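You operate a simulated robot arm through the tools that you are given. There is no shell and no other tool.

You run a simulated two-armed robot. Do the job below in one go: nothing can be reset, and whatever is moved stays where it is left.

JOB
Park the mic: mute it, gain to low, arm raised.
Fine: mute first; loosen the arm lock knob for the move and tighten it after. Where these are worked on the way, their far stop is far enough and under half their travel is too little: arm lock knob.
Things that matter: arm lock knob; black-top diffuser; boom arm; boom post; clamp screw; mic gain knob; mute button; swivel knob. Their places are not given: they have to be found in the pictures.

It is judged by the outcome, as a careful person would: the job done as asked, and still so three seconds after it is handed in. It fails if anything else is knocked over, pushed out of place, dropped, spilled or broken.

ROBOT AND FRAMES
Two 7-joint arms with two-finger parallel grippers on one trunk that stands fixed in place. Base frame: the origin is at the foot of the trunk, x ahead of it, y to its left, z up. Units: m, degrees, N and s.
The left shoulder is at [0.02, 0.17, 1.428], the right one opposite. With the tool pointing down near the work surface each hand reaches from about 0.1 to 0.64 m from the base axis, measured 20 degrees to its own side. Payload 3.8 kg a hand.
The tool frame of a hand sits at the grasp point between the pads (the TCP): z along the fingers, y along the line on which they close. The tips reach 0.03 m beyond it. The gripper opens to 0.11 m. The fingers are 0.02 m wide and 0.01 m thick; the gripper's body (0.048 by 0.112 m) begins 0.055 m behind the TCP.
Orientation is that of the tool frame in the base frame, as a unit quaternion [w, x, y, z]. With the fingers straight down and closing along the base's y, the tool's x points along the base's -x, its y along +y and its z along -z.

CONTROLS
- The arms move only by the tool step_arm. It takes "left_increments", "right_increments" or both (then of equal length, played together; a hand with none holds still); each is a list of rows, each a list of 7 numbers: the gripper command, from -1 (shut) to 1 (fully open), values between in proportion, then the shift along the tool's x, y, z in cm, then the turn, a rotation vector about the tool's x, y, z in degrees. In form: [[gripper, tx, ty, tz, wx, wy, wz], ...]. A call has 1 to 20 rows; each row is the pose to reach, as a shift and turn from the pose commanded when the call began, along the tool's axes at that moment. A row lasts 0.2 s, in which the tool goes at most 0.05 m and 8.6 degrees; a call with a longer step from one row to the next is refused whole, and so is a gripper value outside its range. Where a pose cannot be reached the arm comes as near as it can. A force on the tool above 40 N (or 10 N above the force at the start of the call, whichever is more), or a blocked arm, ends the call early, and 0.2 s more pass. The fingers move at their own pace (about 0.072 m/s each) and stop on an object; they squeeze with about 39 N. The grip force told is the motor's: it shows also when the fingers shut on nothing. Time passes only in rows, and 0.2 s behind the last, so rows that repeat a pose let the fingers close. It gives the time, the measured TCP pose, the force on the tool (base axes), the opening and the grip force at its end, in the units of the frame above (readings bear some noise), with the torque about the TCP (base axes, N m) and any sound that the robot's microphone picked up.
- Cameras (640 x 400 px; columns grow to the right, rows downward): "scene" is now at [0.1046, 0.0334, 1.5969]; the picture's right is [0.39, -0.92, 0.00], its down [-0.39, -0.16, -0.91] and it looks along [0.84, 0.36, -0.42] (base axes); focal length 214 px, centre (320, 200). "left" rides on the left gripper at [0.072, -0.017, -0.103] in its tool frame; the picture's right is [0.23, 0.97, 0.00], its down [-0.76, 0.18, -0.62] and it looks along [-0.61, 0.14, 0.78] (tool axes); focal length 222 px, centre (320, 200). "right" rides on the right gripper at [0.072, 0.017, -0.103] in its tool frame; the picture's right is [-0.23, 0.97, 0.00], its down [-0.76, -0.18, -0.62] and it looks along [-0.61, -0.14, 0.78] (tool axes); focal length 222 px, centre (320, 200).
- grab_frame(camera): a new picture of that camera. The clock stands still meanwhile.
- move_column(by): slides the trunk up (or, below 0, down) by that many m; the arms and the scene camera ride with it, the base frame stays. It gives what a move gives, with no picture.
- turn_head(pan, tilt): turns the head with the scene camera to pan (to the left, within 80 degrees either way) and tilt (down, from -29 to 69), counted from straight ahead of the robot. It gives what a move gives.
- pixel_to_xyz(camera, pixels): for up to 12 pixels [column, row] of the newest picture of that camera ("zoom" is the newest enlarged one), the place [x, y, z] in the base frame of the surface seen there, good to about 0.002 m. The clock stands still meanwhile.
- enlarge(camera, box): a new picture of the part [left, top, right, bottom] of that camera's present view, enlarged. The clock stands still meanwhile.
- sign_off(): hands the job in; it is judged then, once.

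Leave the grippers open and the arms clear of the work at the hand-in unless told otherwise.

The tools are called after ">>>" as name(argument=value, ...) on one line, values as JSON. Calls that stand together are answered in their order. step_arm: Moves the arms, as the interface text tells. Its arguments: {"type":"object","properties":{"left_increments":{"type":"array"},"right_increments":{"type":"array"}},"required":[]} The other tools are called the same way: move_column (by) slides the trunk up or down; turn_head (pan, tilt) turns the head that bears the scene camera; grab_frame (camera) takes a picture; pixel_to_xyz (camera, pixels) gives the place of the surface under pixels of a picture; enlarge (camera, box) takes an enlarged picture of a part of a camera's view; sign_off () hands the job in.

At the start:

```text
t: 0.0
left_position: [0.2274, 0.276, 1.5455]
left_tool_rot: [0.0, 0.0, 1.0, 0.0]
left_contact_force: [0.5, 0.2, -0.3]
left_ft_torque: [-0.03, 0.02, 0.03]
left_opening: 0.11
left_finger_force: 0.0
right_position: [0.2881, 0.0412, 1.5687]
right_tool_rot: [0.0, 0.001, 1.0, 0.001]
right_contact_force: [0.9, -0.9, 0.2]
right_ft_torque: [0.02, 0.0, -0.03]
right_opening: 0.1099
right_finger_force: 0.1
trunk travel left (down, up): [-0.525, 0.045]
head pan, tilt: [23.1, 24.8]
```

scene: 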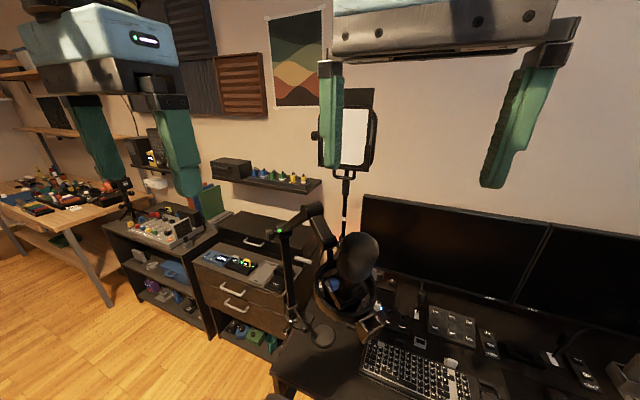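
right: 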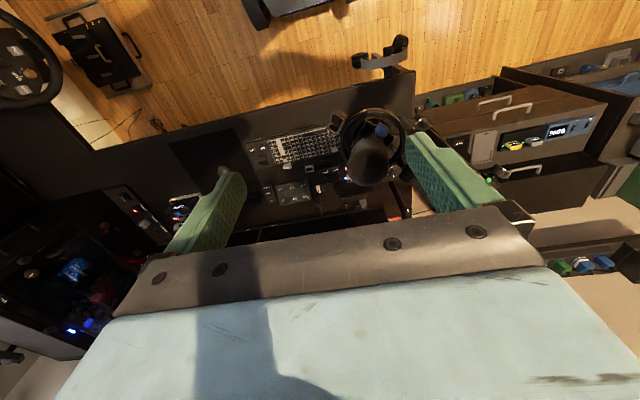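
left: 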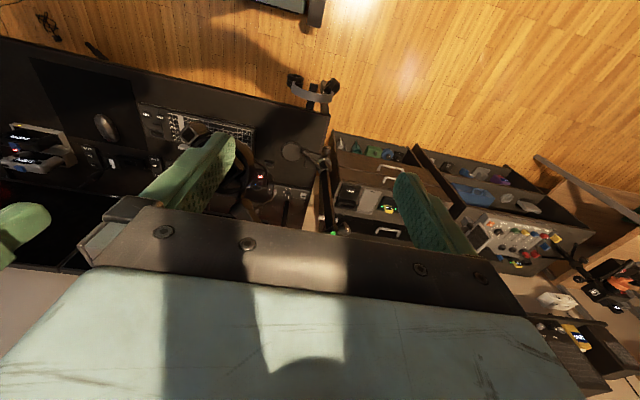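

I see a mic with a boom arm around (340,260) in the scene picture. I'll enlarge that region to see its parts.

>>> enlarge(camera="scene", box=[250, 180, 410, 360])

>>> enlarge(camera="left", box=[200, 110, 360, 250])

>>> enlarge(camera="right", box=[300, 80, 460, 220])

```text
2.22 times, centred on (330, 270) of scene
```

zoom: 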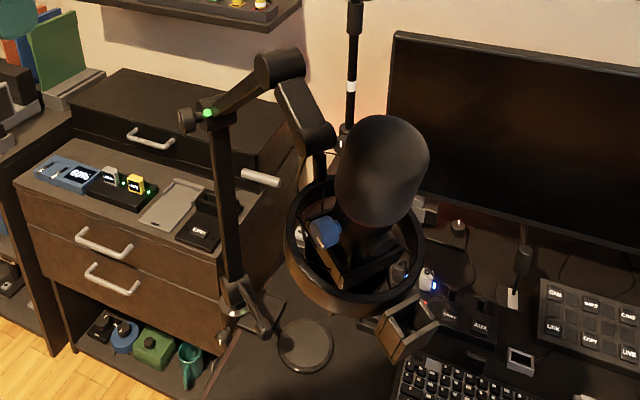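

```text
2.86 times, centred on (280, 180) of left
```

zoom: 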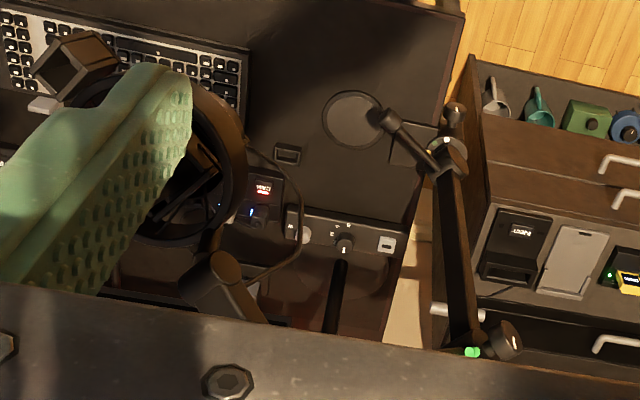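

```text
2.86 times, centred on (380, 150) of right
```

zoom: 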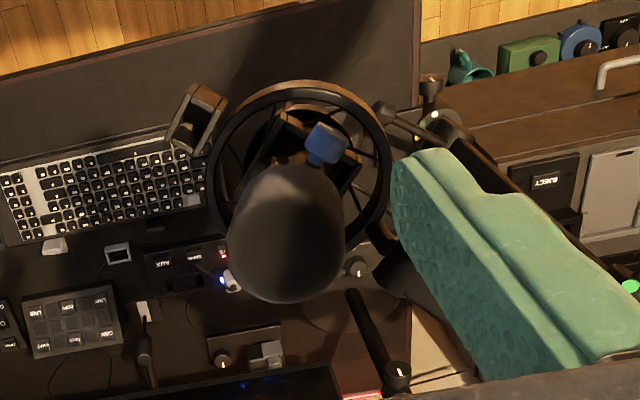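

The boom post stands at zoom (230,230), with a knob and green mark near (190,118) at its top, and the mic sits in a ring. I'll take places for these from a fresh scene zoom.

>>> enlarge(camera="scene", box=[250, 180, 410, 360])

>>> pixel_to_xyz(camera="zoom", pixels=[[187, 121], [208, 113], [230, 240], [232, 290], [264, 322], [305, 345], [285, 62], [320, 140], [380, 165], [325, 230], [408, 328], [355, 285]])

```text
2.22 times, centred on (330, 270) of scene
```

zoom: 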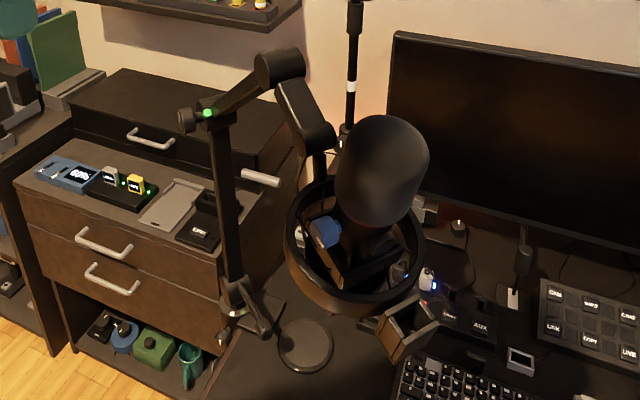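

```text
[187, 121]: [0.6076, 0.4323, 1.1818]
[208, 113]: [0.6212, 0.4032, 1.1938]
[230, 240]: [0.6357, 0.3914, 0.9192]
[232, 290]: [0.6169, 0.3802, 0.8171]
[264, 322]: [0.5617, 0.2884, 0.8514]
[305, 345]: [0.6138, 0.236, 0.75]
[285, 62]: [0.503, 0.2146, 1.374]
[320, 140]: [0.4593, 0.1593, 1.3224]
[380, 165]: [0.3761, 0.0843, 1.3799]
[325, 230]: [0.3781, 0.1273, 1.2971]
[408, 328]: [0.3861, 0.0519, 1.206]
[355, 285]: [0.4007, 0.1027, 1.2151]
```

The mic hangs at about (0.38,0.08,1.3), under the right hand. I'll move the right hand off to the right, clear of it, and aim the head at the mic.

>>> step_arm(right_increments=[[1, 0, -4, 0, 0, 0, 0], [1, 0, -8, 0, 0, 0, 0], [1, 0, -12, 0, 0, 0, 0], [1, 0, -16, 0, 0, 0, 0], [1, 0, -20, 0, 0, 0, 0], [1, 0, -24, 0, 0, 0, 0], [1, 0, -28, 0, 0, 0, 0]])

>>> turn_head(pan=28, tilt=40)

>>> grab_frame(camera="scene")

>>> enlarge(camera="scene", box=[270, 120, 390, 220])

>>> grab_frame(camera="right")

```text
t: 1.6
left_position: [0.2252, 0.276, 1.5442]
left_tool_rot: [0.001, 0.0, 1.0, 0.001]
left_contact_force: [-0.5, 0.2, 0.4]
left_ft_torque: [0.01, -0.02, 0.0]
left_opening: 0.1099
left_finger_force: 0.1
right_position: [0.2868, -0.2412, 1.5666]
right_tool_rot: [0.0, 0.0, 1.0, 0.001]
right_contact_force: [-0.4, 0.4, 0.0]
right_ft_torque: [0.01, 0.0, -0.05]
right_opening: 0.1101
right_finger_force: 0.0
trunk travel left (down, up): [-0.525, 0.045]
head pan, tilt: [23.1, 24.8]
```

```text
t: 2.4
left_position: [0.2265, 0.2764, 1.5449]
left_tool_rot: [0.001, 0.001, 1.0, -0.001]
left_contact_force: [-0.4, -0.7, 1.1]
left_ft_torque: [0.0, 0.03, -0.01]
left_opening: 0.1099
left_finger_force: 0.1
right_position: [0.2877, -0.239, 1.5678]
right_tool_rot: [0.0, 0.0, 1.0, 0.0]
right_contact_force: [-0.5, -0.3, 0.7]
right_ft_torque: [-0.01, 0.06, -0.03]
right_opening: 0.1097
right_finger_force: 0.0
trunk travel left (down, up): [-0.525, 0.045]
head pan, tilt: [28.0, 40.0]
```

```text
taken
```

scene: 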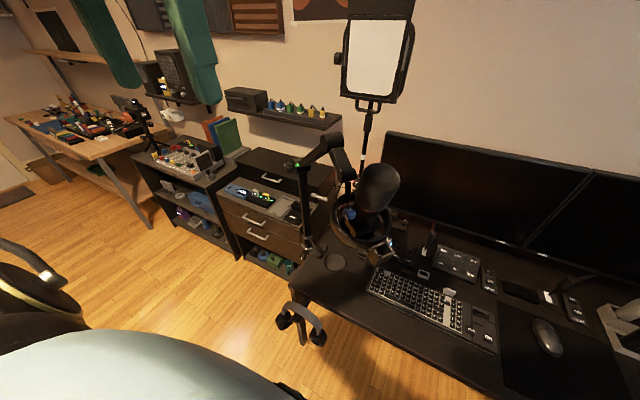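

```text
4.00 times, centred on (330, 170) of scene
```

zoom: 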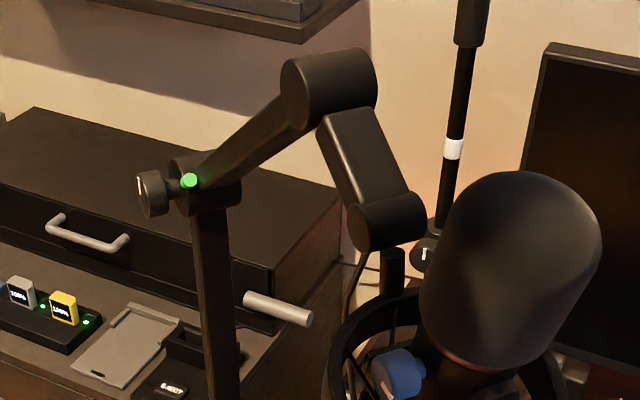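

```text
taken
```

right: 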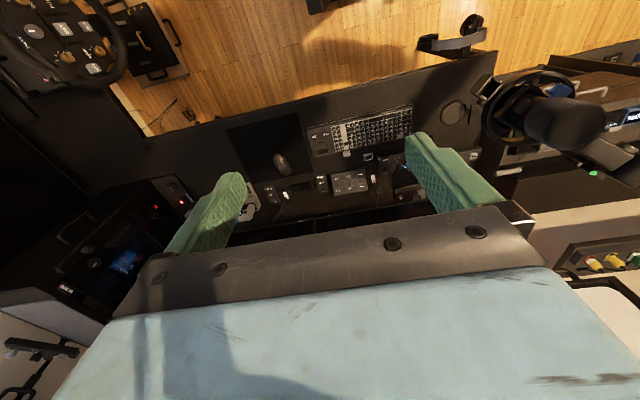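

I see the lock knob at zoom (150,192) with a pointer line and a green mark, and a blue knob on the mic at (395,372). I'll draw the left hand back and outwards, then lower the trunk for a level look at the mic.

>>> step_arm(left_increments=[[1, 0, 4, 0, 0, 0, 0], [1, 0, 8, 0, 0, 0, 0], [1, 0, 12, 0, 0, 0, 0], [1, 0, 16, 0, 0, 0, 0], [1, 0, 20, 0, 0, 0, 0]])

>>> move_column(by=-0.2)

>>> turn_head(pan=28, tilt=20)

>>> grab_frame(camera="scene")

```text
t: 3.6
left_position: [0.2259, 0.4775, 1.5441]
left_tool_rot: [0.0, 0.0, 1.0, 0.0]
left_contact_force: [0.0, 0.7, -0.2]
left_ft_torque: [-0.03, 0.0, 0.0]
left_opening: 0.11
left_finger_force: 0.0
right_position: [0.2883, -0.2388, 1.5678]
right_tool_rot: [0.0, 0.0, 1.0, 0.0]
right_contact_force: [-0.3, 0.7, -0.2]
right_ft_torque: [0.03, 0.0, -0.03]
right_opening: 0.1099
right_finger_force: 0.0
trunk travel left (down, up): [-0.525, 0.045]
head pan, tilt: [28.0, 40.0]
```

```text
t: 5.8
left_position: [0.2261, 0.4766, 1.3466]
left_tool_rot: [0.0, 0.0, 1.0, 0.0]
left_contact_force: [-0.2, 0.0, -0.6]
left_ft_torque: [-0.01, 0.0, -0.02]
left_opening: 0.11
left_finger_force: 0.1
right_position: [0.2886, -0.24, 1.3668]
right_tool_rot: [0.0, 0.001, 1.0, 0.0]
right_contact_force: [0.6, -0.2, -0.7]
right_ft_torque: [0.04, -0.01, -0.04]
right_opening: 0.1101
right_finger_force: 0.2
trunk travel left (down, up): [-0.325, 0.245]
head pan, tilt: [28.0, 40.0]
```

```text
t: 6.6
left_position: [0.2262, 0.4758, 1.3453]
left_tool_rot: [0.0, 0.0, 1.0, 0.001]
left_contact_force: [-0.1, -0.5, -0.2]
left_ft_torque: [0.0, -0.04, 0.02]
left_opening: 0.11
left_finger_force: 0.0
right_position: [0.2893, -0.2398, 1.3682]
right_tool_rot: [0.0, 0.001, 1.0, 0.0]
right_contact_force: [-0.1, -0.4, -0.2]
right_ft_torque: [0.02, -0.01, -0.01]
right_opening: 0.1103
right_finger_force: 0.0
trunk travel left (down, up): [-0.325, 0.245]
head pan, tilt: [28.0, 20.0]
```

```text
taken
```

scene: 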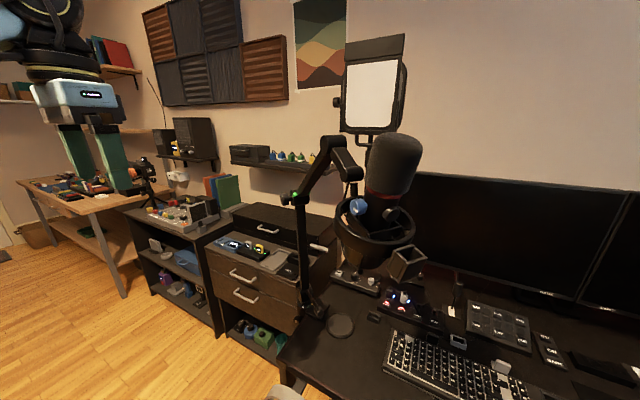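

Now the mic is seen more from the side. I'll enlarge the mic and the boom joints.

>>> enlarge(camera="scene", box=[325, 120, 445, 300])

>>> enlarge(camera="scene", box=[330, 190, 430, 260])

>>> enlarge(camera="scene", box=[330, 255, 460, 345])

>>> enlarge(camera="scene", box=[270, 120, 380, 220])

>>> enlarge(camera="scene", box=[270, 270, 370, 370])

```text
2.22 times, centred on (385, 210) of scene
```

zoom: 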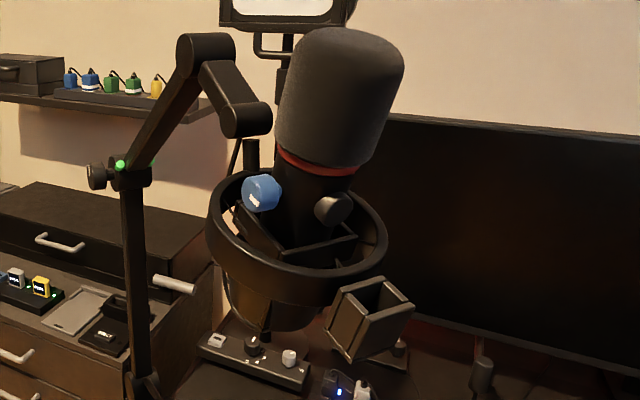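

```text
5.71 times, centred on (380, 225) of scene
```

zoom: 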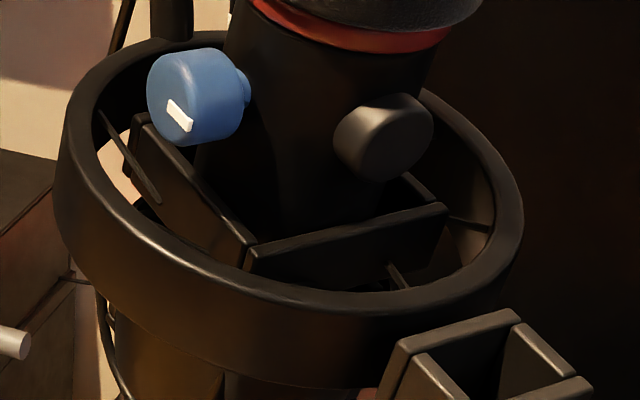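

```text
4.44 times, centred on (395, 300) of scene
```

zoom: 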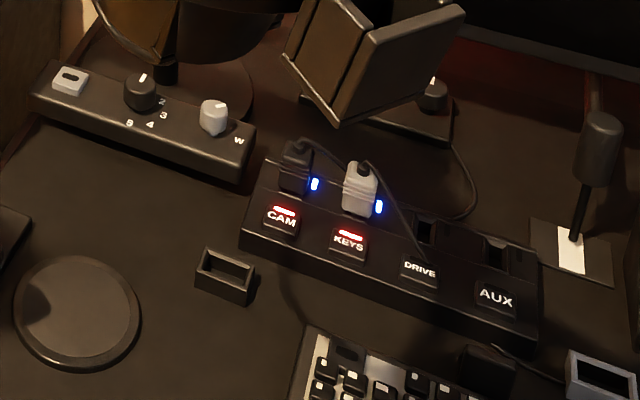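

```text
4.00 times, centred on (325, 170) of scene
```

zoom: 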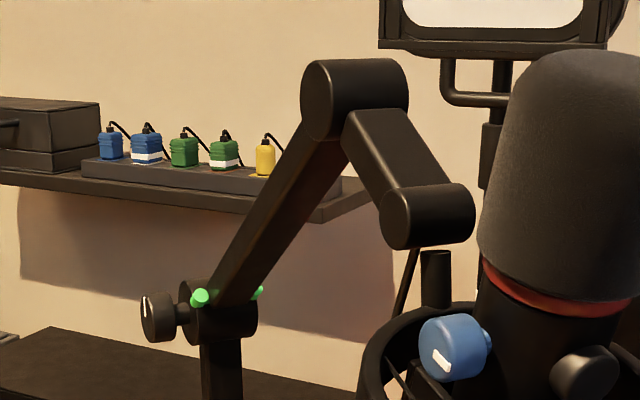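

```text
4.00 times, centred on (320, 320) of scene
```

zoom: 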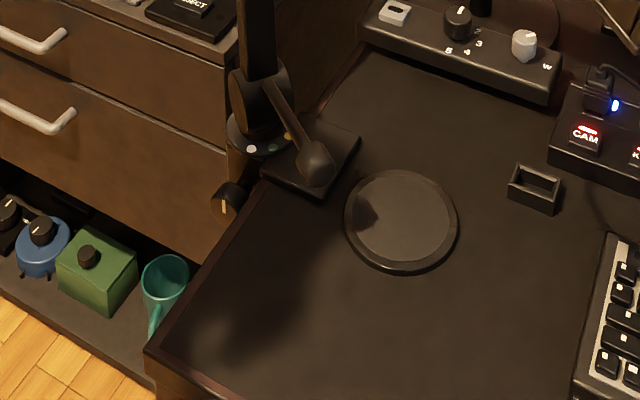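

Blue knob with a white pointer at (365,208) and a dark disc at (383,215) sit on the mic. A control box sits below with a numbered dial, and the post foot has a lever and colour dots. I'll zoom in closely on each.

>>> enlarge(camera="scene", box=[330, 262, 390, 300])

>>> enlarge(camera="scene", box=[350, 190, 410, 228])

>>> pixel_to_xyz(camera="zoom", pixels=[[73, 172], [160, 170], [210, 180], [330, 250], [400, 270], [430, 270], [370, 290], [300, 150], [330, 40], [300, 380], [580, 350]])

>>> enlarge(camera="scene", box=[280, 175, 340, 213])

>>> pixel_to_xyz(camera="zoom", pixels=[[60, 250], [100, 250], [140, 250], [250, 230], [200, 225], [340, 210], [220, 350], [330, 150], [400, 100]])

>>> enlarge(camera="scene", box=[310, 285, 370, 323])

```text
10.53 times, centred on (360, 281) of scene
```

zoom: 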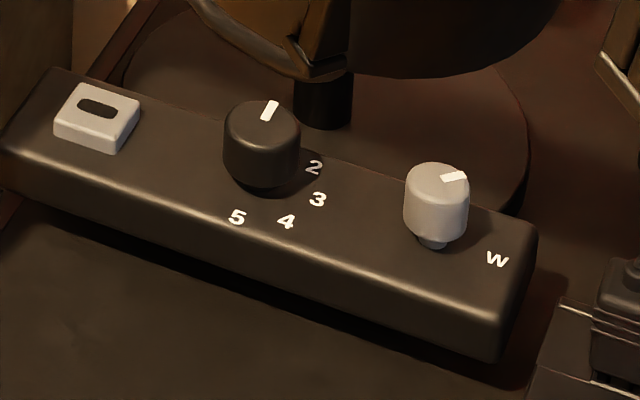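

```text
10.53 times, centred on (380, 209) of scene
```

zoom: 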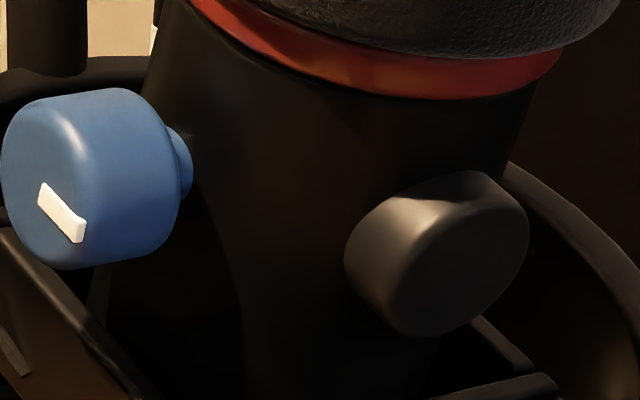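

```text
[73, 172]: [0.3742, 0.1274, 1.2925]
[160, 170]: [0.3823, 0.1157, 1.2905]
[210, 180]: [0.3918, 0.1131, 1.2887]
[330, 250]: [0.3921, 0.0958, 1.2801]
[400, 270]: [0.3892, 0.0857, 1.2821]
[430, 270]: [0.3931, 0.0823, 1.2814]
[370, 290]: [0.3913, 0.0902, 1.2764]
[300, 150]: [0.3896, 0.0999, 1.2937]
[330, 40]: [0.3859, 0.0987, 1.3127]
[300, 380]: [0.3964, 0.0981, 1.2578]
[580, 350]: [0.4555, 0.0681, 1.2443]
```

```text
10.53 times, centred on (310, 194) of scene
```

zoom: 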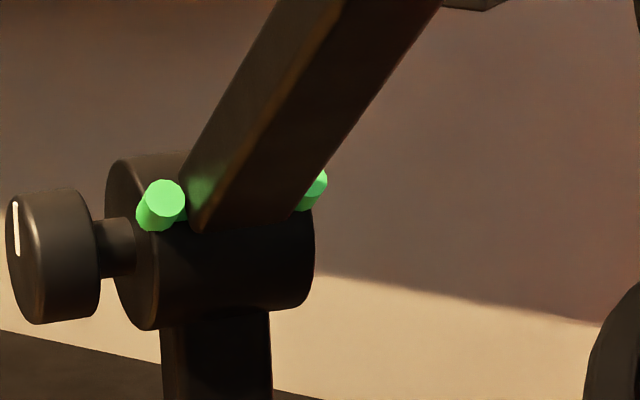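

```text
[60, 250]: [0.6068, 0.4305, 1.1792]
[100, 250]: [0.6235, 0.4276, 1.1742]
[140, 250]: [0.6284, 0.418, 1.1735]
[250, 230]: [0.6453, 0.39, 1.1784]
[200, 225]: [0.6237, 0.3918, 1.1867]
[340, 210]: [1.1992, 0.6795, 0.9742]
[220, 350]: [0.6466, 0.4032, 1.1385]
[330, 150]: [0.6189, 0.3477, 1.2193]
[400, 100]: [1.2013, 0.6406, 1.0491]
```

```text
10.53 times, centred on (340, 304) of scene
```

zoom: 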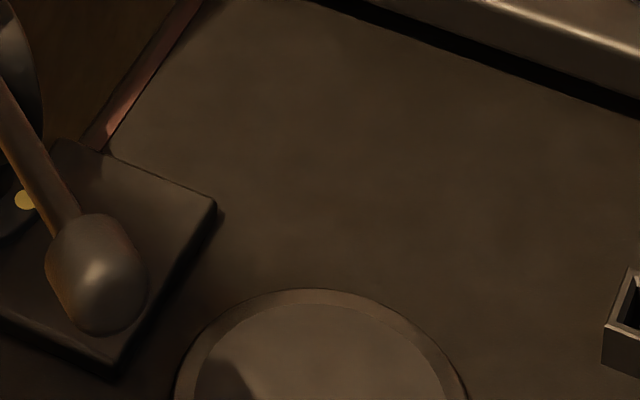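

The blue knob is near (0.375,0.127,1.29) and the dark disc near (0.391,0.088,1.28). I'll sample their faces more densely to work out their axes.

>>> enlarge(camera="scene", box=[350, 190, 410, 228])

>>> pixel_to_xyz(camera="zoom", pixels=[[20, 130], [20, 200], [60, 120], [60, 250], [100, 240], [40, 180], [60, 215], [130, 120], [160, 230], [180, 160], [130, 180], [110, 100]])

>>> pixel_to_xyz(camera="zoom", pixels=[[390, 310], [430, 320], [480, 290], [515, 240], [510, 210], [450, 230], [400, 260], [440, 280], [370, 220], [430, 180], [490, 190], [355, 270]])

>>> pixel_to_xyz(camera="zoom", pixels=[[220, 200], [260, 200], [300, 200], [340, 150], [400, 150], [460, 150], [510, 130], [200, 100], [260, 300], [300, 300], [340, 360], [220, 60]])

```text
10.53 times, centred on (380, 209) of scene
```

zoom: 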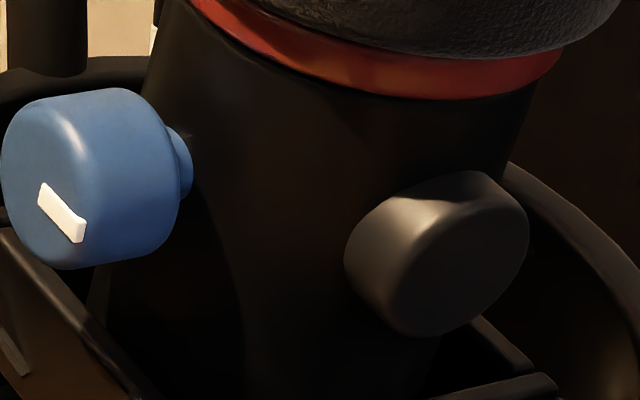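

```text
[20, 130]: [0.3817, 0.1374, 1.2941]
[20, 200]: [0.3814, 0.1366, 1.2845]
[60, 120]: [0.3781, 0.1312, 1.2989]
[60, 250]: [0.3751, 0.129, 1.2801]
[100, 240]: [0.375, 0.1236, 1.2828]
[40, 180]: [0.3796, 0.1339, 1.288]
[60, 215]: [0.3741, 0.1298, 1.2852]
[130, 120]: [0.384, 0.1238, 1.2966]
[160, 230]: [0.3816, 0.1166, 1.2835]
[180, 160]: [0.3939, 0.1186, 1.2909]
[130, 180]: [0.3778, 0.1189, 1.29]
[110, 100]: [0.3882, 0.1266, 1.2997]
```

```text
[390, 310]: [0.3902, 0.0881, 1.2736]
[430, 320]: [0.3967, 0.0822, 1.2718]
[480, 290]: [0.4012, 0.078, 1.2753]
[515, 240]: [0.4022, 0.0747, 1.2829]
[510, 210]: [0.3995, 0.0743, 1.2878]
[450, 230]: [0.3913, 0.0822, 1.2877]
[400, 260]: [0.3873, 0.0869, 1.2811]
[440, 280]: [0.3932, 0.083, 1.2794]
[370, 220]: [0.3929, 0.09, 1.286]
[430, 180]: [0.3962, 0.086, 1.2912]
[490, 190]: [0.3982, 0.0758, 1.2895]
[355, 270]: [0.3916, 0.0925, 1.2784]
```

```text
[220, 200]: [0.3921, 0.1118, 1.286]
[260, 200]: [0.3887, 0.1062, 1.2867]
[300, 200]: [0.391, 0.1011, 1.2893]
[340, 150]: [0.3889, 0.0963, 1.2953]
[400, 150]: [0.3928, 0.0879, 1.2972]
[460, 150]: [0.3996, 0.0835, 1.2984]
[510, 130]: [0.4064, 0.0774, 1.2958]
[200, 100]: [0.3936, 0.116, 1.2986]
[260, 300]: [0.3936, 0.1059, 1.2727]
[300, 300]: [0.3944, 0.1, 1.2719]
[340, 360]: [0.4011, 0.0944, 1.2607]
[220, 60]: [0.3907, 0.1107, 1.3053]
```

The disc's outward normal is about (-0.62,-0.75,-0.21) and the blue knob's is about (-0.7,0.7,0). Before I plan approaches, I'll place the ring, the square box and the boom links from the scene picture.

>>> enlarge(camera="scene", box=[325, 180, 445, 300])

>>> pixel_to_xyz(camera="zoom", pixels=[[115, 115], [110, 140], [150, 170], [200, 200], [260, 220], [340, 200], [360, 160], [350, 120], [150, 200], [260, 250], [400, 250], [400, 300]])

>>> pixel_to_xyz(camera="zoom", pixels=[[335, 320], [460, 260], [420, 225], [360, 300], [300, 240], [180, 140], [230, 180], [270, 170], [250, 320], [220, 280], [290, 310], [200, 310]])

```text
3.33 times, centred on (385, 240) of scene
```

zoom: 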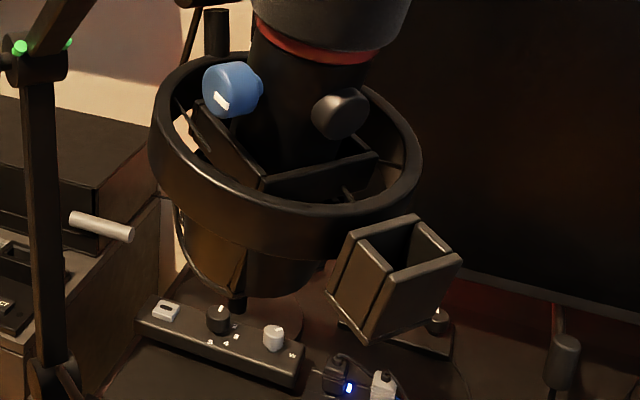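

```text
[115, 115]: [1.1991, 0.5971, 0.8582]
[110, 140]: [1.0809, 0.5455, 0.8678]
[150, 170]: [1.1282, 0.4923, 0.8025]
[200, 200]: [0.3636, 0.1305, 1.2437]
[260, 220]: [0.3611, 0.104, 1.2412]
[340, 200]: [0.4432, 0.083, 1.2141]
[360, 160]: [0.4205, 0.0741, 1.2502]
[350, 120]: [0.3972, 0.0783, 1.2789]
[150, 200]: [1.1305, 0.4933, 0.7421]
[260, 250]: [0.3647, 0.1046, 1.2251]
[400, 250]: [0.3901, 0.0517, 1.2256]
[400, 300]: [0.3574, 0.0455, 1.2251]
```

```text
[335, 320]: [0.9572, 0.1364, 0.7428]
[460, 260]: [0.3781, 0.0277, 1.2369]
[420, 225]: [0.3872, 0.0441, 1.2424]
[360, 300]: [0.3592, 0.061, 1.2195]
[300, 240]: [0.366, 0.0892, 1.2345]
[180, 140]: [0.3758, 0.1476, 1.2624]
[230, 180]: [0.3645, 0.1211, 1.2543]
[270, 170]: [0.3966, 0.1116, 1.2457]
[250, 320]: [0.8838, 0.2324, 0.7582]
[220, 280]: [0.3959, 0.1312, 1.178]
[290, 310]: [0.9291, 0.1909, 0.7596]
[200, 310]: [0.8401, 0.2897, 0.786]
```

The ring's top edge is near z 1.25 and the box stays below z 1.245, so a level approach to the disc at z 1.281 is clear. I'll turn the right hand in free air to point along (0.64,0.77,0) with its camera on top, fingers shut.

>>> step_arm(right_increments=[[-1, 0, 0, 0, -5.39, 2.54, 5.39], [-1, 0, 0, 0, -10.79, 5.08, 10.79], [-1, 0, 0, 0, -16.18, 7.62, 16.18], [-1, 0, 0, 0, -21.58, 10.16, 21.58], [-1, 0, 0, 0, -26.97, 12.69, 26.97], [-1, 0, 0, 0, -32.37, 15.23, 32.37], [-1, 0, 0, 0, -37.76, 17.77, 37.76], [-1, 0, 0, 0, -43.16, 20.31, 43.16], [-1, 0, 0, 0, -48.55, 22.85, 48.55], [-1, 0, 0, 0, -53.94, 25.39, 53.94], [-1, 0, 0, 0, -59.34, 27.93, 59.34], [-1, 0, 0, 0, -64.73, 30.47, 64.73], [-1, 0, 0, 0, -70.13, 33.01, 70.13], [-1, 0, 0, 0, -75.52, 35.54, 75.52], [-1, 0, 0, 0, -80.92, 38.08, 80.92], [-1, 0, 0, 0, -86.31, 40.62, 86.31], [-1, 0, 0, 0, -91.71, 43.16, 91.71], [-1, 0, 0, 0, -97.1, 45.7, 97.1]])

>>> grab_frame(camera="right")

>>> grab_frame(camera="scene")

```text
t: 10.4
left_position: [0.2255, 0.4755, 1.3456]
left_tool_rot: [0.0, 0.0, 1.0, 0.0]
left_contact_force: [-0.6, 0.6, 0.5]
left_ft_torque: [0.02, 0.01, -0.03]
left_opening: 0.1098
left_finger_force: 0.1
right_position: [0.2877, -0.2386, 1.3689]
right_tool_rot: [-0.301, 0.639, 0.303, 0.64]
right_contact_force: [-0.6, 0.0, -0.4]
right_ft_torque: [-0.01, -0.03, 0.01]
right_opening: 0.0001
right_finger_force: 37.9
trunk travel left (down, up): [-0.325, 0.245]
head pan, tilt: [28.0, 20.0]
```

```text
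taken
```

right: 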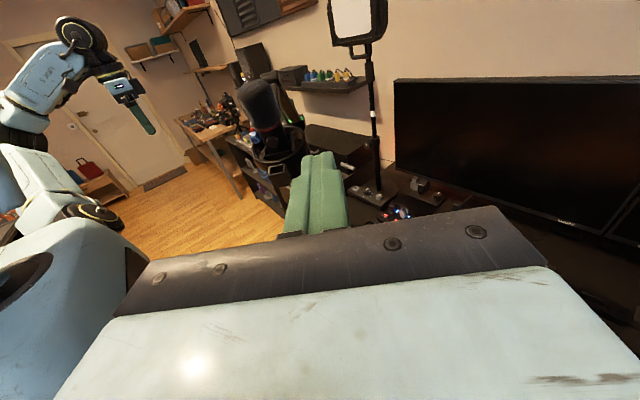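

```text
taken
```

scene: 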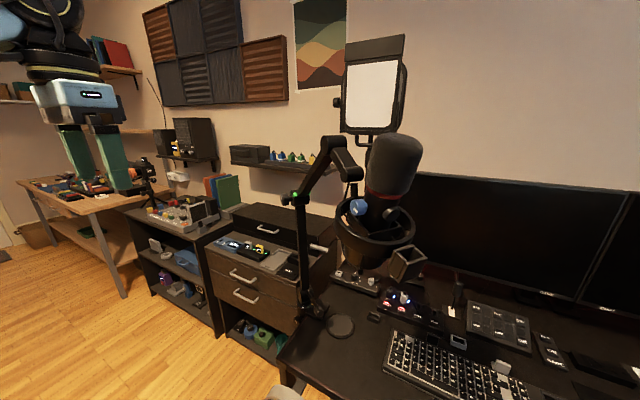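

The right hand reached the pose well. Next I'll bring it to about 10 cm short of the dark disc, a little high, and look with its camera.

>>> step_arm(right_increments=[[-1, -1.15, -2.03, 3.08, 0, 0, 0], [-1, -2.3, -4.07, 6.17, 0, 0, 0], [-1, -3.45, -6.1, 9.25, 0, 0, 0], [-1, -4.6, -8.13, 12.33, 0, 0, 0], [-1, -5.75, -10.17, 15.4, 0, 0, 0], [-1, -6.9, -12.2, 18.5, 0, 0, 0]])

>>> grab_frame(camera="right")

>>> enlarge(camera="right", box=[220, 50, 400, 210])

>>> grab_frame(camera="scene")

```text
t: 11.8
left_position: [0.2281, 0.4749, 1.3446]
left_tool_rot: [0.0, 0.0, 1.0, 0.0]
left_contact_force: [0.2, -1.1, -0.3]
left_ft_torque: [0.02, 0.01, -0.02]
left_opening: 0.1099
left_finger_force: 0.2
right_position: [0.361, -0.0189, 1.3219]
right_tool_rot: [-0.302, 0.638, 0.304, 0.639]
right_contact_force: [0.3, -0.4, 0.0]
right_ft_torque: [0.0, 0.0, 0.04]
right_opening: 0.0
right_finger_force: 37.3
right hand out of reach, approached as far as the arm can: row 1, 2, 3, 4, 5, 6
trunk travel left (down, up): [-0.325, 0.245]
head pan, tilt: [28.0, 20.0]
```

```text
taken
```

right: 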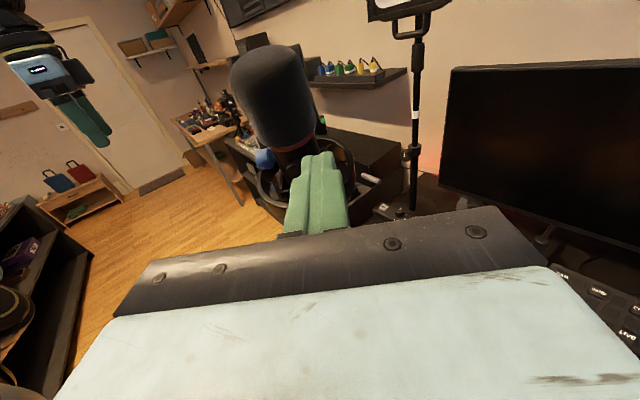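

```text
2.50 times, centred on (310, 130) of right
```

zoom: 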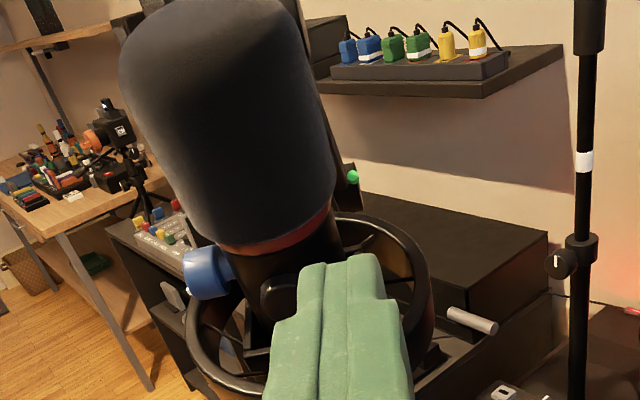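

```text
taken
```

scene: 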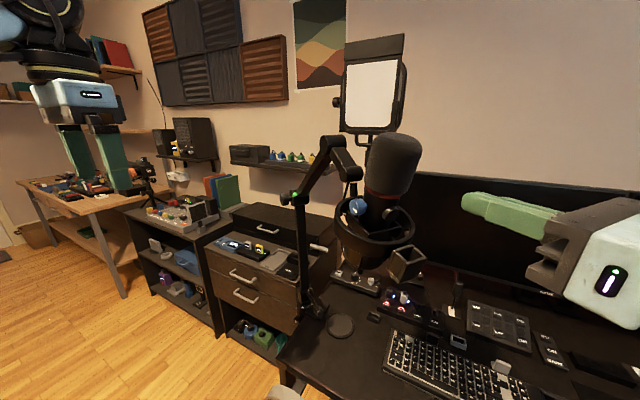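

The hand stopped near (0.361,-0.019,1.322), short of my target because the arm is folded too tightly at this shoulder height. I'll back it off 10 cm along its axis, then lower the trunk so the wrist sits higher above the shoulder. First I'll check where the desk's near edge lies.

>>> pixel_to_xyz(camera="scene", pixels=[[285, 355], [300, 385], [350, 380], [290, 390], [310, 330], [420, 390], [395, 370], [500, 380]])

>>> step_arm(right_increments=[[-1, 0, 0, -4, 0, 0, 0], [-1, 0, 0, -8, 0, 0, 0], [-1, 0, 0, -12, 0, 0, 0]])

```text
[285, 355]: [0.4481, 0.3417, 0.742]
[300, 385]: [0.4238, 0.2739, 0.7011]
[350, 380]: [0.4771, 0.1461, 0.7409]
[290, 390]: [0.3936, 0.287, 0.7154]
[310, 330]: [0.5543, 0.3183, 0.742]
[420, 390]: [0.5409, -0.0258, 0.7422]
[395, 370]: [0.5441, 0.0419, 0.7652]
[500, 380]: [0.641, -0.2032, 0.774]
```

```text
t: 12.6
left_position: [0.2244, 0.4722, 1.3465]
left_tool_rot: [0.001, -0.001, 1.0, 0.002]
left_contact_force: [-0.4, -0.2, 1.1]
left_ft_torque: [0.05, -0.04, -0.01]
left_opening: 0.11
left_finger_force: 0.0
right_position: [0.347, -0.1266, 1.3648]
right_tool_rot: [-0.302, 0.639, 0.303, 0.64]
right_contact_force: [0.2, -1.4, 0.5]
right_ft_torque: [0.03, 0.02, 0.0]
right_opening: 0.0
right_finger_force: 37.5
right hand out of reach, approached as far as the arm can: row 1, 2, 3
trunk travel left (down, up): [-0.325, 0.245]
head pan, tilt: [28.0, 20.0]
```

The desk's near edge is at about x 0.44, z 0.74, and both hands are clear of everything. I'll lower the trunk by 0.17 m.

>>> move_column(by=-0.17)

```text
t: 14.5
left_position: [0.2264, 0.4761, 1.1758]
left_tool_rot: [-0.001, 0.0, 1.0, 0.0]
left_contact_force: [-0.5, 0.5, 0.2]
left_ft_torque: [0.0, 0.03, 0.0]
left_opening: 0.11
left_finger_force: 0.1
right_position: [0.3488, -0.1238, 1.1947]
right_tool_rot: [-0.301, 0.64, 0.304, 0.639]
right_contact_force: [-0.3, 0.1, 0.0]
right_ft_torque: [0.0, 0.02, -0.02]
right_opening: 0.0001
right_finger_force: 37.4
trunk travel left (down, up): [-0.155, 0.415]
head pan, tilt: [28.0, 20.0]
```

Now I'll lift the right hand to z 1.30 while shifting towards (0.30,-0.08), to see what is reachable from here.

>>> step_arm(right_increments=[[-1, 4, -1.5, 0, 0, 0, 0], [-1, 8, -3.5, 0.1, 0, 0, 0], [-1, 10.5, -5.5, 0.2, 0, 0, 0], [-1, 10.5, -6.6, 0.3, 0, 0, 0]])

```text
t: 15.5
left_position: [0.2258, 0.4754, 1.1759]
left_tool_rot: [0.0, 0.0, 1.0, 0.0]
left_contact_force: [0.1, 0.4, 0.3]
left_ft_torque: [0.05, 0.0, 0.0]
left_opening: 0.1102
left_finger_force: 0.1
right_position: [0.299, -0.0791, 1.2996]
right_tool_rot: [-0.301, 0.64, 0.304, 0.638]
right_contact_force: [-0.5, 0.2, -0.7]
right_ft_torque: [0.0, -0.01, -0.01]
right_opening: 0.0001
right_finger_force: 37.4
trunk travel left (down, up): [-0.155, 0.415]
head pan, tilt: [28.0, 20.0]
```

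That reached exactly. Next I'll line up with the disc axis at z 1.30 and look with the right and scene cameras.

>>> step_arm(right_increments=[[-1, 0, -1.4, 2.7, 0, 0, 0], [-1, 0, -2.8, 5.4, 0, 0, 0]])

>>> turn_head(pan=20, tilt=-5)

>>> grab_frame(camera="scene")

>>> enlarge(camera="right", box=[200, 30, 400, 210])

```text
t: 16.1
left_position: [0.227, 0.4765, 1.1746]
left_tool_rot: [0.0, 0.0, 1.0, 0.0]
left_contact_force: [0.0, 0.3, -0.3]
left_ft_torque: [0.05, 0.01, -0.02]
left_opening: 0.1097
left_finger_force: 0.0
right_position: [0.3216, -0.042, 1.2943]
right_tool_rot: [-0.302, 0.638, 0.305, 0.639]
right_contact_force: [-0.3, -0.1, 0.4]
right_ft_torque: [-0.02, -0.01, -0.01]
right_opening: 0.0
right_finger_force: 37.5
right hand out of reach, approached as far as the arm can: row 1, 2
trunk travel left (down, up): [-0.155, 0.415]
head pan, tilt: [28.0, 20.0]
```

```text
t: 17.0
left_position: [0.2267, 0.4766, 1.1749]
left_tool_rot: [0.0, 0.001, 1.0, 0.0]
left_contact_force: [-0.3, 0.2, -0.3]
left_ft_torque: [-0.01, 0.01, -0.02]
left_opening: 0.1098
left_finger_force: 0.0
right_position: [0.3205, -0.0414, 1.2933]
right_tool_rot: [-0.3, 0.638, 0.306, 0.64]
right_contact_force: [0.1, 0.4, 0.5]
right_ft_torque: [0.0, -0.03, -0.01]
right_opening: 0.0
right_finger_force: 37.9
trunk travel left (down, up): [-0.155, 0.415]
head pan, tilt: [20.0, -5.0]
```

```text
taken
```

scene: 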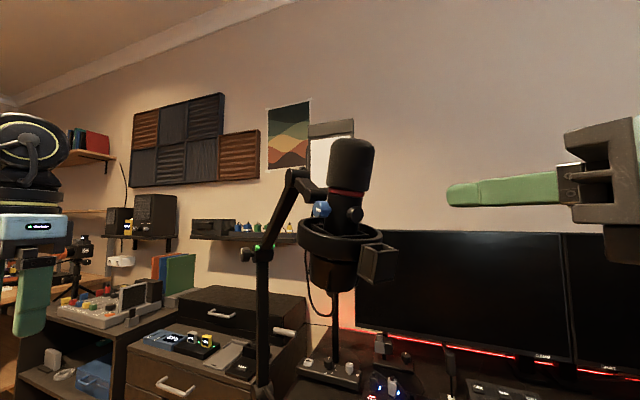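

```text
2.22 times, centred on (300, 120) of right
```

zoom: 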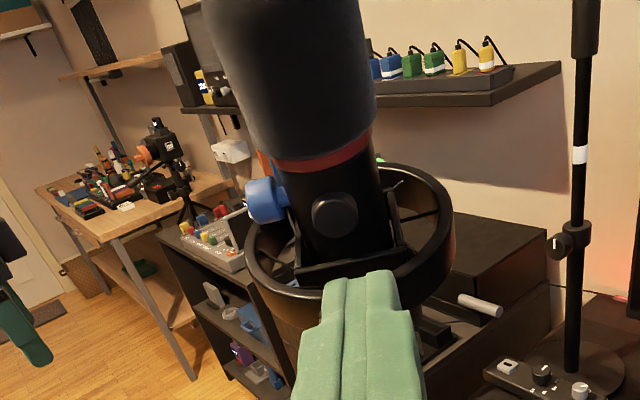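

I have a clear view of the disc at zoom (335,215) and the blue knob at (265,200). The wrist hits a limit with the camera on top, so I'll roll the tool -90 degrees about its own axis, towards the wrist's more natural side.

>>> step_arm(right_increments=[[-1, 0, 0, -1, 0, 0, -8.2], [-1, 0, 0, -1, 0, 0, -16.4], [-1, 0, 0, -1, 0, 0, -24.6], [-1, 0, 0, -1, 0, 0, -32.8], [-1, 0, 0, -1, 0, 0, -41], [-1, 0, 0, -1, 0, 0, -49.2], [-1, 0, 0, -1, 0, 0, -57.4], [-1, 0, 0, -1, 0, 0, -65.6], [-1, 0, 0, -1, 0, 0, -73.8], [-1, 0, 0, -1, 0, 0, -82], [-1, 0, 0, -1, 0, 0, -90]])

```text
t: 19.4
left_position: [0.2265, 0.4762, 1.1756]
left_tool_rot: [-0.001, 0.001, 1.0, 0.0]
left_contact_force: [-0.1, -0.4, -0.2]
left_ft_torque: [0.0, 0.03, -0.06]
left_opening: 0.11
left_finger_force: 0.1
right_position: [0.3164, -0.048, 1.2921]
right_tool_rot: [0.24, 0.237, 0.667, 0.665]
right_contact_force: [0.1, -0.1, -0.3]
right_ft_torque: [0.02, -0.04, -0.01]
right_opening: 0.0001
right_finger_force: 37.8
trunk travel left (down, up): [-0.155, 0.415]
head pan, tilt: [20.0, -5.0]
```

The roll worked with no reach limit. Next I'll go to the pre-press point, tip about 4 cm short of the disc on its axis at z 1.281.

>>> step_arm(right_increments=[[-1, 1.1, -1.1, 2.6, 0, 0, 0], [-1, 2.2, -1.1, 5.2, 0, 0, 0], [-1, 2.2, -1.1, 8.0, 0, 0, 0]])

>>> grab_frame(camera="right")

>>> enlarge(camera="scene", box=[290, 120, 410, 300])

```text
t: 20.2
left_position: [0.2279, 0.4748, 1.1755]
left_tool_rot: [0.0, 0.0, 1.0, 0.0]
left_contact_force: [-0.1, 0.3, 0.8]
left_ft_torque: [0.02, 0.02, -0.01]
left_opening: 0.1102
left_finger_force: 0.1
right_position: [0.3502, -0.0238, 1.282]
right_tool_rot: [0.236, 0.236, 0.668, 0.666]
right_contact_force: [-0.8, 0.5, 0.3]
right_ft_torque: [-0.03, -0.01, 0.0]
right_opening: 0.0
right_finger_force: 38.0
right hand out of reach, approached as far as the arm can: row 1, 2, 3
trunk travel left (down, up): [-0.155, 0.415]
head pan, tilt: [20.0, -5.0]
```

```text
taken
```

right: 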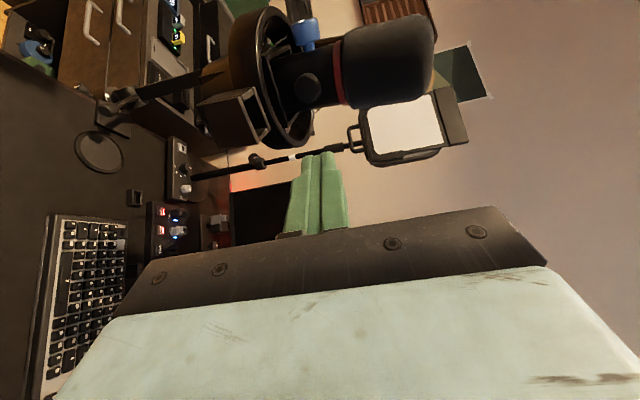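

```text
2.22 times, centred on (350, 210) of scene
```

zoom: 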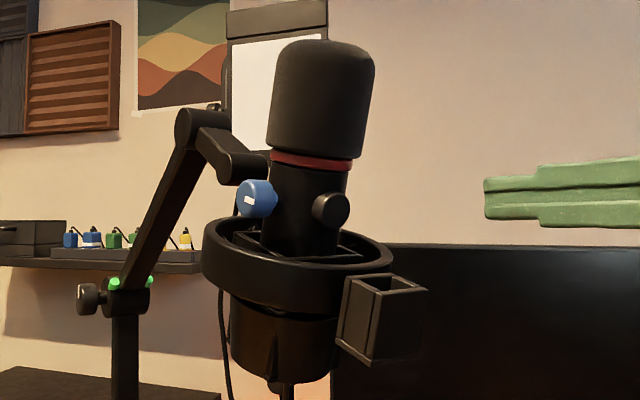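

The leftward reach is still limited with a level hand. A hand tilted 40 degrees down should reach more easily, so I'll back off, lift a little and re-orient to point along (0.49,0.59,-0.64).

>>> step_arm(right_increments=[[-1, 0, 2, -4, 0, 0, 0], [-1, 0, 5, -8, 0, 0, 0], [-1, 0, 6, -9, 2.6, 2.6, -7.17], [-1, 0, 6, -9, 5.2, 5.2, -14.3], [-1, 0, 6, -9, 7.8, 7.8, -21.5], [-1, 0, 6, -9, 10.4, 10.4, -28.7], [-1, 0, 6, -9, 13, 13, -35.8], [-1, 0, 6, -9, 15.6, 15.6, -43], [-1, 0, 6, -9, 18.3, 18.3, -50.2], [-1, 0, 6, -9, 20.9, 20.9, -57.3], [-1, 0, 6, -9, 23.5, 23.5, -64.5], [-1, 0, 6, -9, 26.1, 26.1, -71.7], [-1, 0, 6, -9, 28.7, 28.7, -78.8], [-1, 0, 6, -9, 31.3, 31.3, -86]])

```text
t: 23.2
left_position: [0.2259, 0.4765, 1.1747]
left_tool_rot: [0.0, 0.0, 1.0, 0.0]
left_contact_force: [-0.2, 0.5, 0.2]
left_ft_torque: [0.02, 0.0, 0.02]
left_opening: 0.1101
left_finger_force: 0.1
right_position: [0.2923, -0.0943, 1.3424]
right_tool_rot: [0.381, -0.389, 0.819, 0.178]
right_contact_force: [0.6, -0.5, 1.1]
right_ft_torque: [0.06, 0.0, 0.0]
right_opening: 0.0002
right_finger_force: 37.5
trunk travel left (down, up): [-0.155, 0.415]
head pan, tilt: [20.0, -5.0]
```

The tilted pose was reached without trouble. Next I'll move to the pre-press point, tip about 4 cm short of the disc.

>>> step_arm(right_increments=[[-1, -1.4, 0.8, 3.3, 0, 0, 0], [-1, -2.8, 1.6, 6.6, 0, 0, 0], [-1, -4.2, 2.4, 10, 0, 0, 0], [-1, -5.66, 3.27, 13.28, 0, 0, 0]])

>>> enlarge(camera="scene", box=[290, 90, 450, 290])

>>> grab_frame(camera="right")

```text
t: 24.2
left_position: [0.2277, 0.4758, 1.1748]
left_tool_rot: [0.0, 0.0, 1.0, -0.001]
left_contact_force: [0.1, -0.2, 0.0]
left_ft_torque: [0.01, 0.0, -0.03]
left_opening: 0.1098
left_finger_force: 0.1
right_position: [0.3288, -0.0241, 1.3186]
right_tool_rot: [0.382, -0.387, 0.82, 0.18]
right_contact_force: [0.7, -0.4, -0.1]
right_ft_torque: [0.0, 0.02, 0.02]
right_opening: 0.0
right_finger_force: 37.9
right hand out of reach, approached as far as the arm can: row 3, 4
trunk travel left (down, up): [-0.155, 0.415]
head pan, tilt: [20.0, -5.0]
```

```text
2.00 times, centred on (370, 190) of scene
```

zoom: 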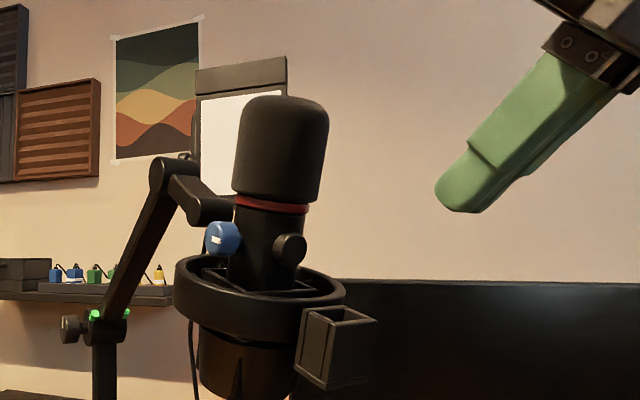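

```text
taken
```

right: 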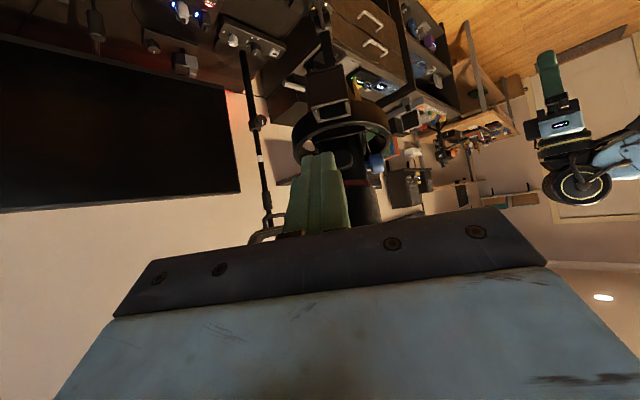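

It still stops short in y. I think the sideways pointing angle is the limit, so I'll yaw the tool 25 degrees back to the right and try again from here.

>>> step_arm(right_increments=[[-1, 0, 0, 0, 6.38, 0, 5.37], [-1, 0, 0, 0, 12.77, 0, 10.73], [-1, 0, 0, 0, 19.15, 0, 16.1]])

```text
t: 25.0
left_position: [0.2255, 0.4745, 1.175]
left_tool_rot: [0.0, 0.0, 1.0, 0.001]
left_contact_force: [0.2, 0.6, 0.5]
left_ft_torque: [0.04, 0.0, 0.02]
left_opening: 0.1102
left_finger_force: 0.1
right_position: [0.3536, -0.0957, 1.35]
right_tool_rot: [0.412, -0.2, 0.884, 0.092]
right_contact_force: [-0.3, -0.2, -0.1]
right_ft_torque: [0.02, 0.01, 0.02]
right_opening: 0.0001
right_finger_force: 37.7
right hand out of reach, approached as far as the arm can: row 1, 2, 3
trunk travel left (down, up): [-0.155, 0.415]
head pan, tilt: [20.0, -5.0]
```

That made it worse, so the wrist seems unable to come further left than about y -0.15. I'll point the hand further left instead (azimuth 75, 25 down) so the wrist can stay on its own side.

>>> step_arm(right_increments=[[-1, 0, 0, 0, -6.04, -2.0, -3.85], [-1, 0, 0, 0, -12.1, -4.0, -7.7], [-1, 0, 0, 0, -18.1, -6.0, -11.5], [-1, 0, 0, 0, -24.2, -8.0, -15.4], [-1, 0, 0, 0, -30.2, -10.0, -19.2], [-1, 0, 0, 0, -36.3, -12.0, -23.1], [-1, 0, 0, 0, -42.3, -14.0, -26.9]])

```text
t: 26.6
left_position: [0.2258, 0.476, 1.1749]
left_tool_rot: [0.0, 0.0, 1.0, 0.0]
left_contact_force: [0.0, 0.1, 0.4]
left_ft_torque: [0.05, -0.01, 0.01]
left_opening: 0.1099
left_finger_force: 0.1
right_position: [0.3541, -0.0947, 1.351]
right_tool_rot: [0.424, -0.518, 0.667, 0.328]
right_contact_force: [0.3, -0.6, 0.3]
right_ft_torque: [-0.02, -0.01, 0.02]
right_opening: 0.0001
right_finger_force: 37.8
trunk travel left (down, up): [-0.155, 0.415]
head pan, tilt: [20.0, -5.0]
```

Reached cleanly. Next I'll go to about 4 cm short of the disc.

>>> step_arm(right_increments=[[-1, 0, 0.8, 4.3, 0, 0, 0], [-1, 0.1, 1.5, 8.6, 0, 0, 0], [-1, 0.2, 2.26, 13.0, 0, 0, 0]])

>>> enlarge(camera="scene", box=[290, 90, 450, 290])

>>> grab_frame(camera="right")

```text
t: 27.4
left_position: [0.2271, 0.4766, 1.1745]
left_tool_rot: [0.0, -0.001, 1.0, -0.001]
left_contact_force: [-0.6, -0.1, -0.6]
left_ft_torque: [-0.02, -0.03, -0.02]
left_opening: 0.11
left_finger_force: 0.1
right_position: [0.3595, 0.0239, 1.2911]
right_tool_rot: [0.423, -0.518, 0.667, 0.329]
right_contact_force: [-0.6, -0.6, 0.0]
right_ft_torque: [-0.02, -0.03, 0.02]
right_opening: 0.0
right_finger_force: 37.2
trunk travel left (down, up): [-0.155, 0.415]
head pan, tilt: [20.0, -5.0]
```

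```text
2.00 times, centred on (370, 190) of scene
```

zoom: 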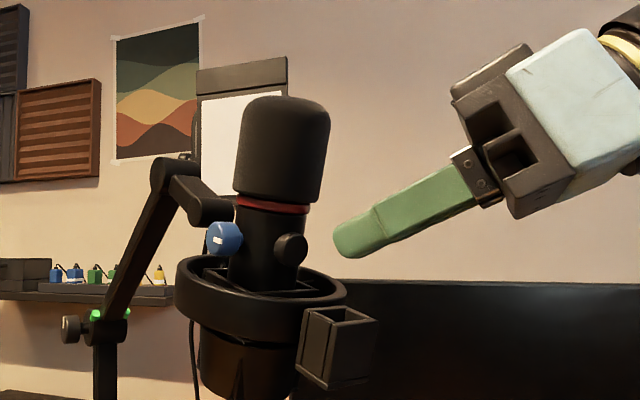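

```text
taken
```

right: 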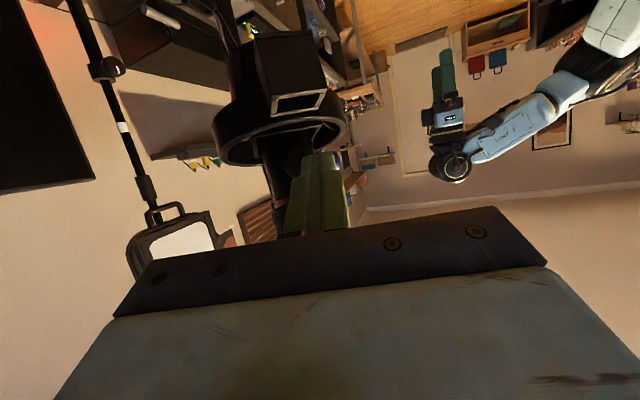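

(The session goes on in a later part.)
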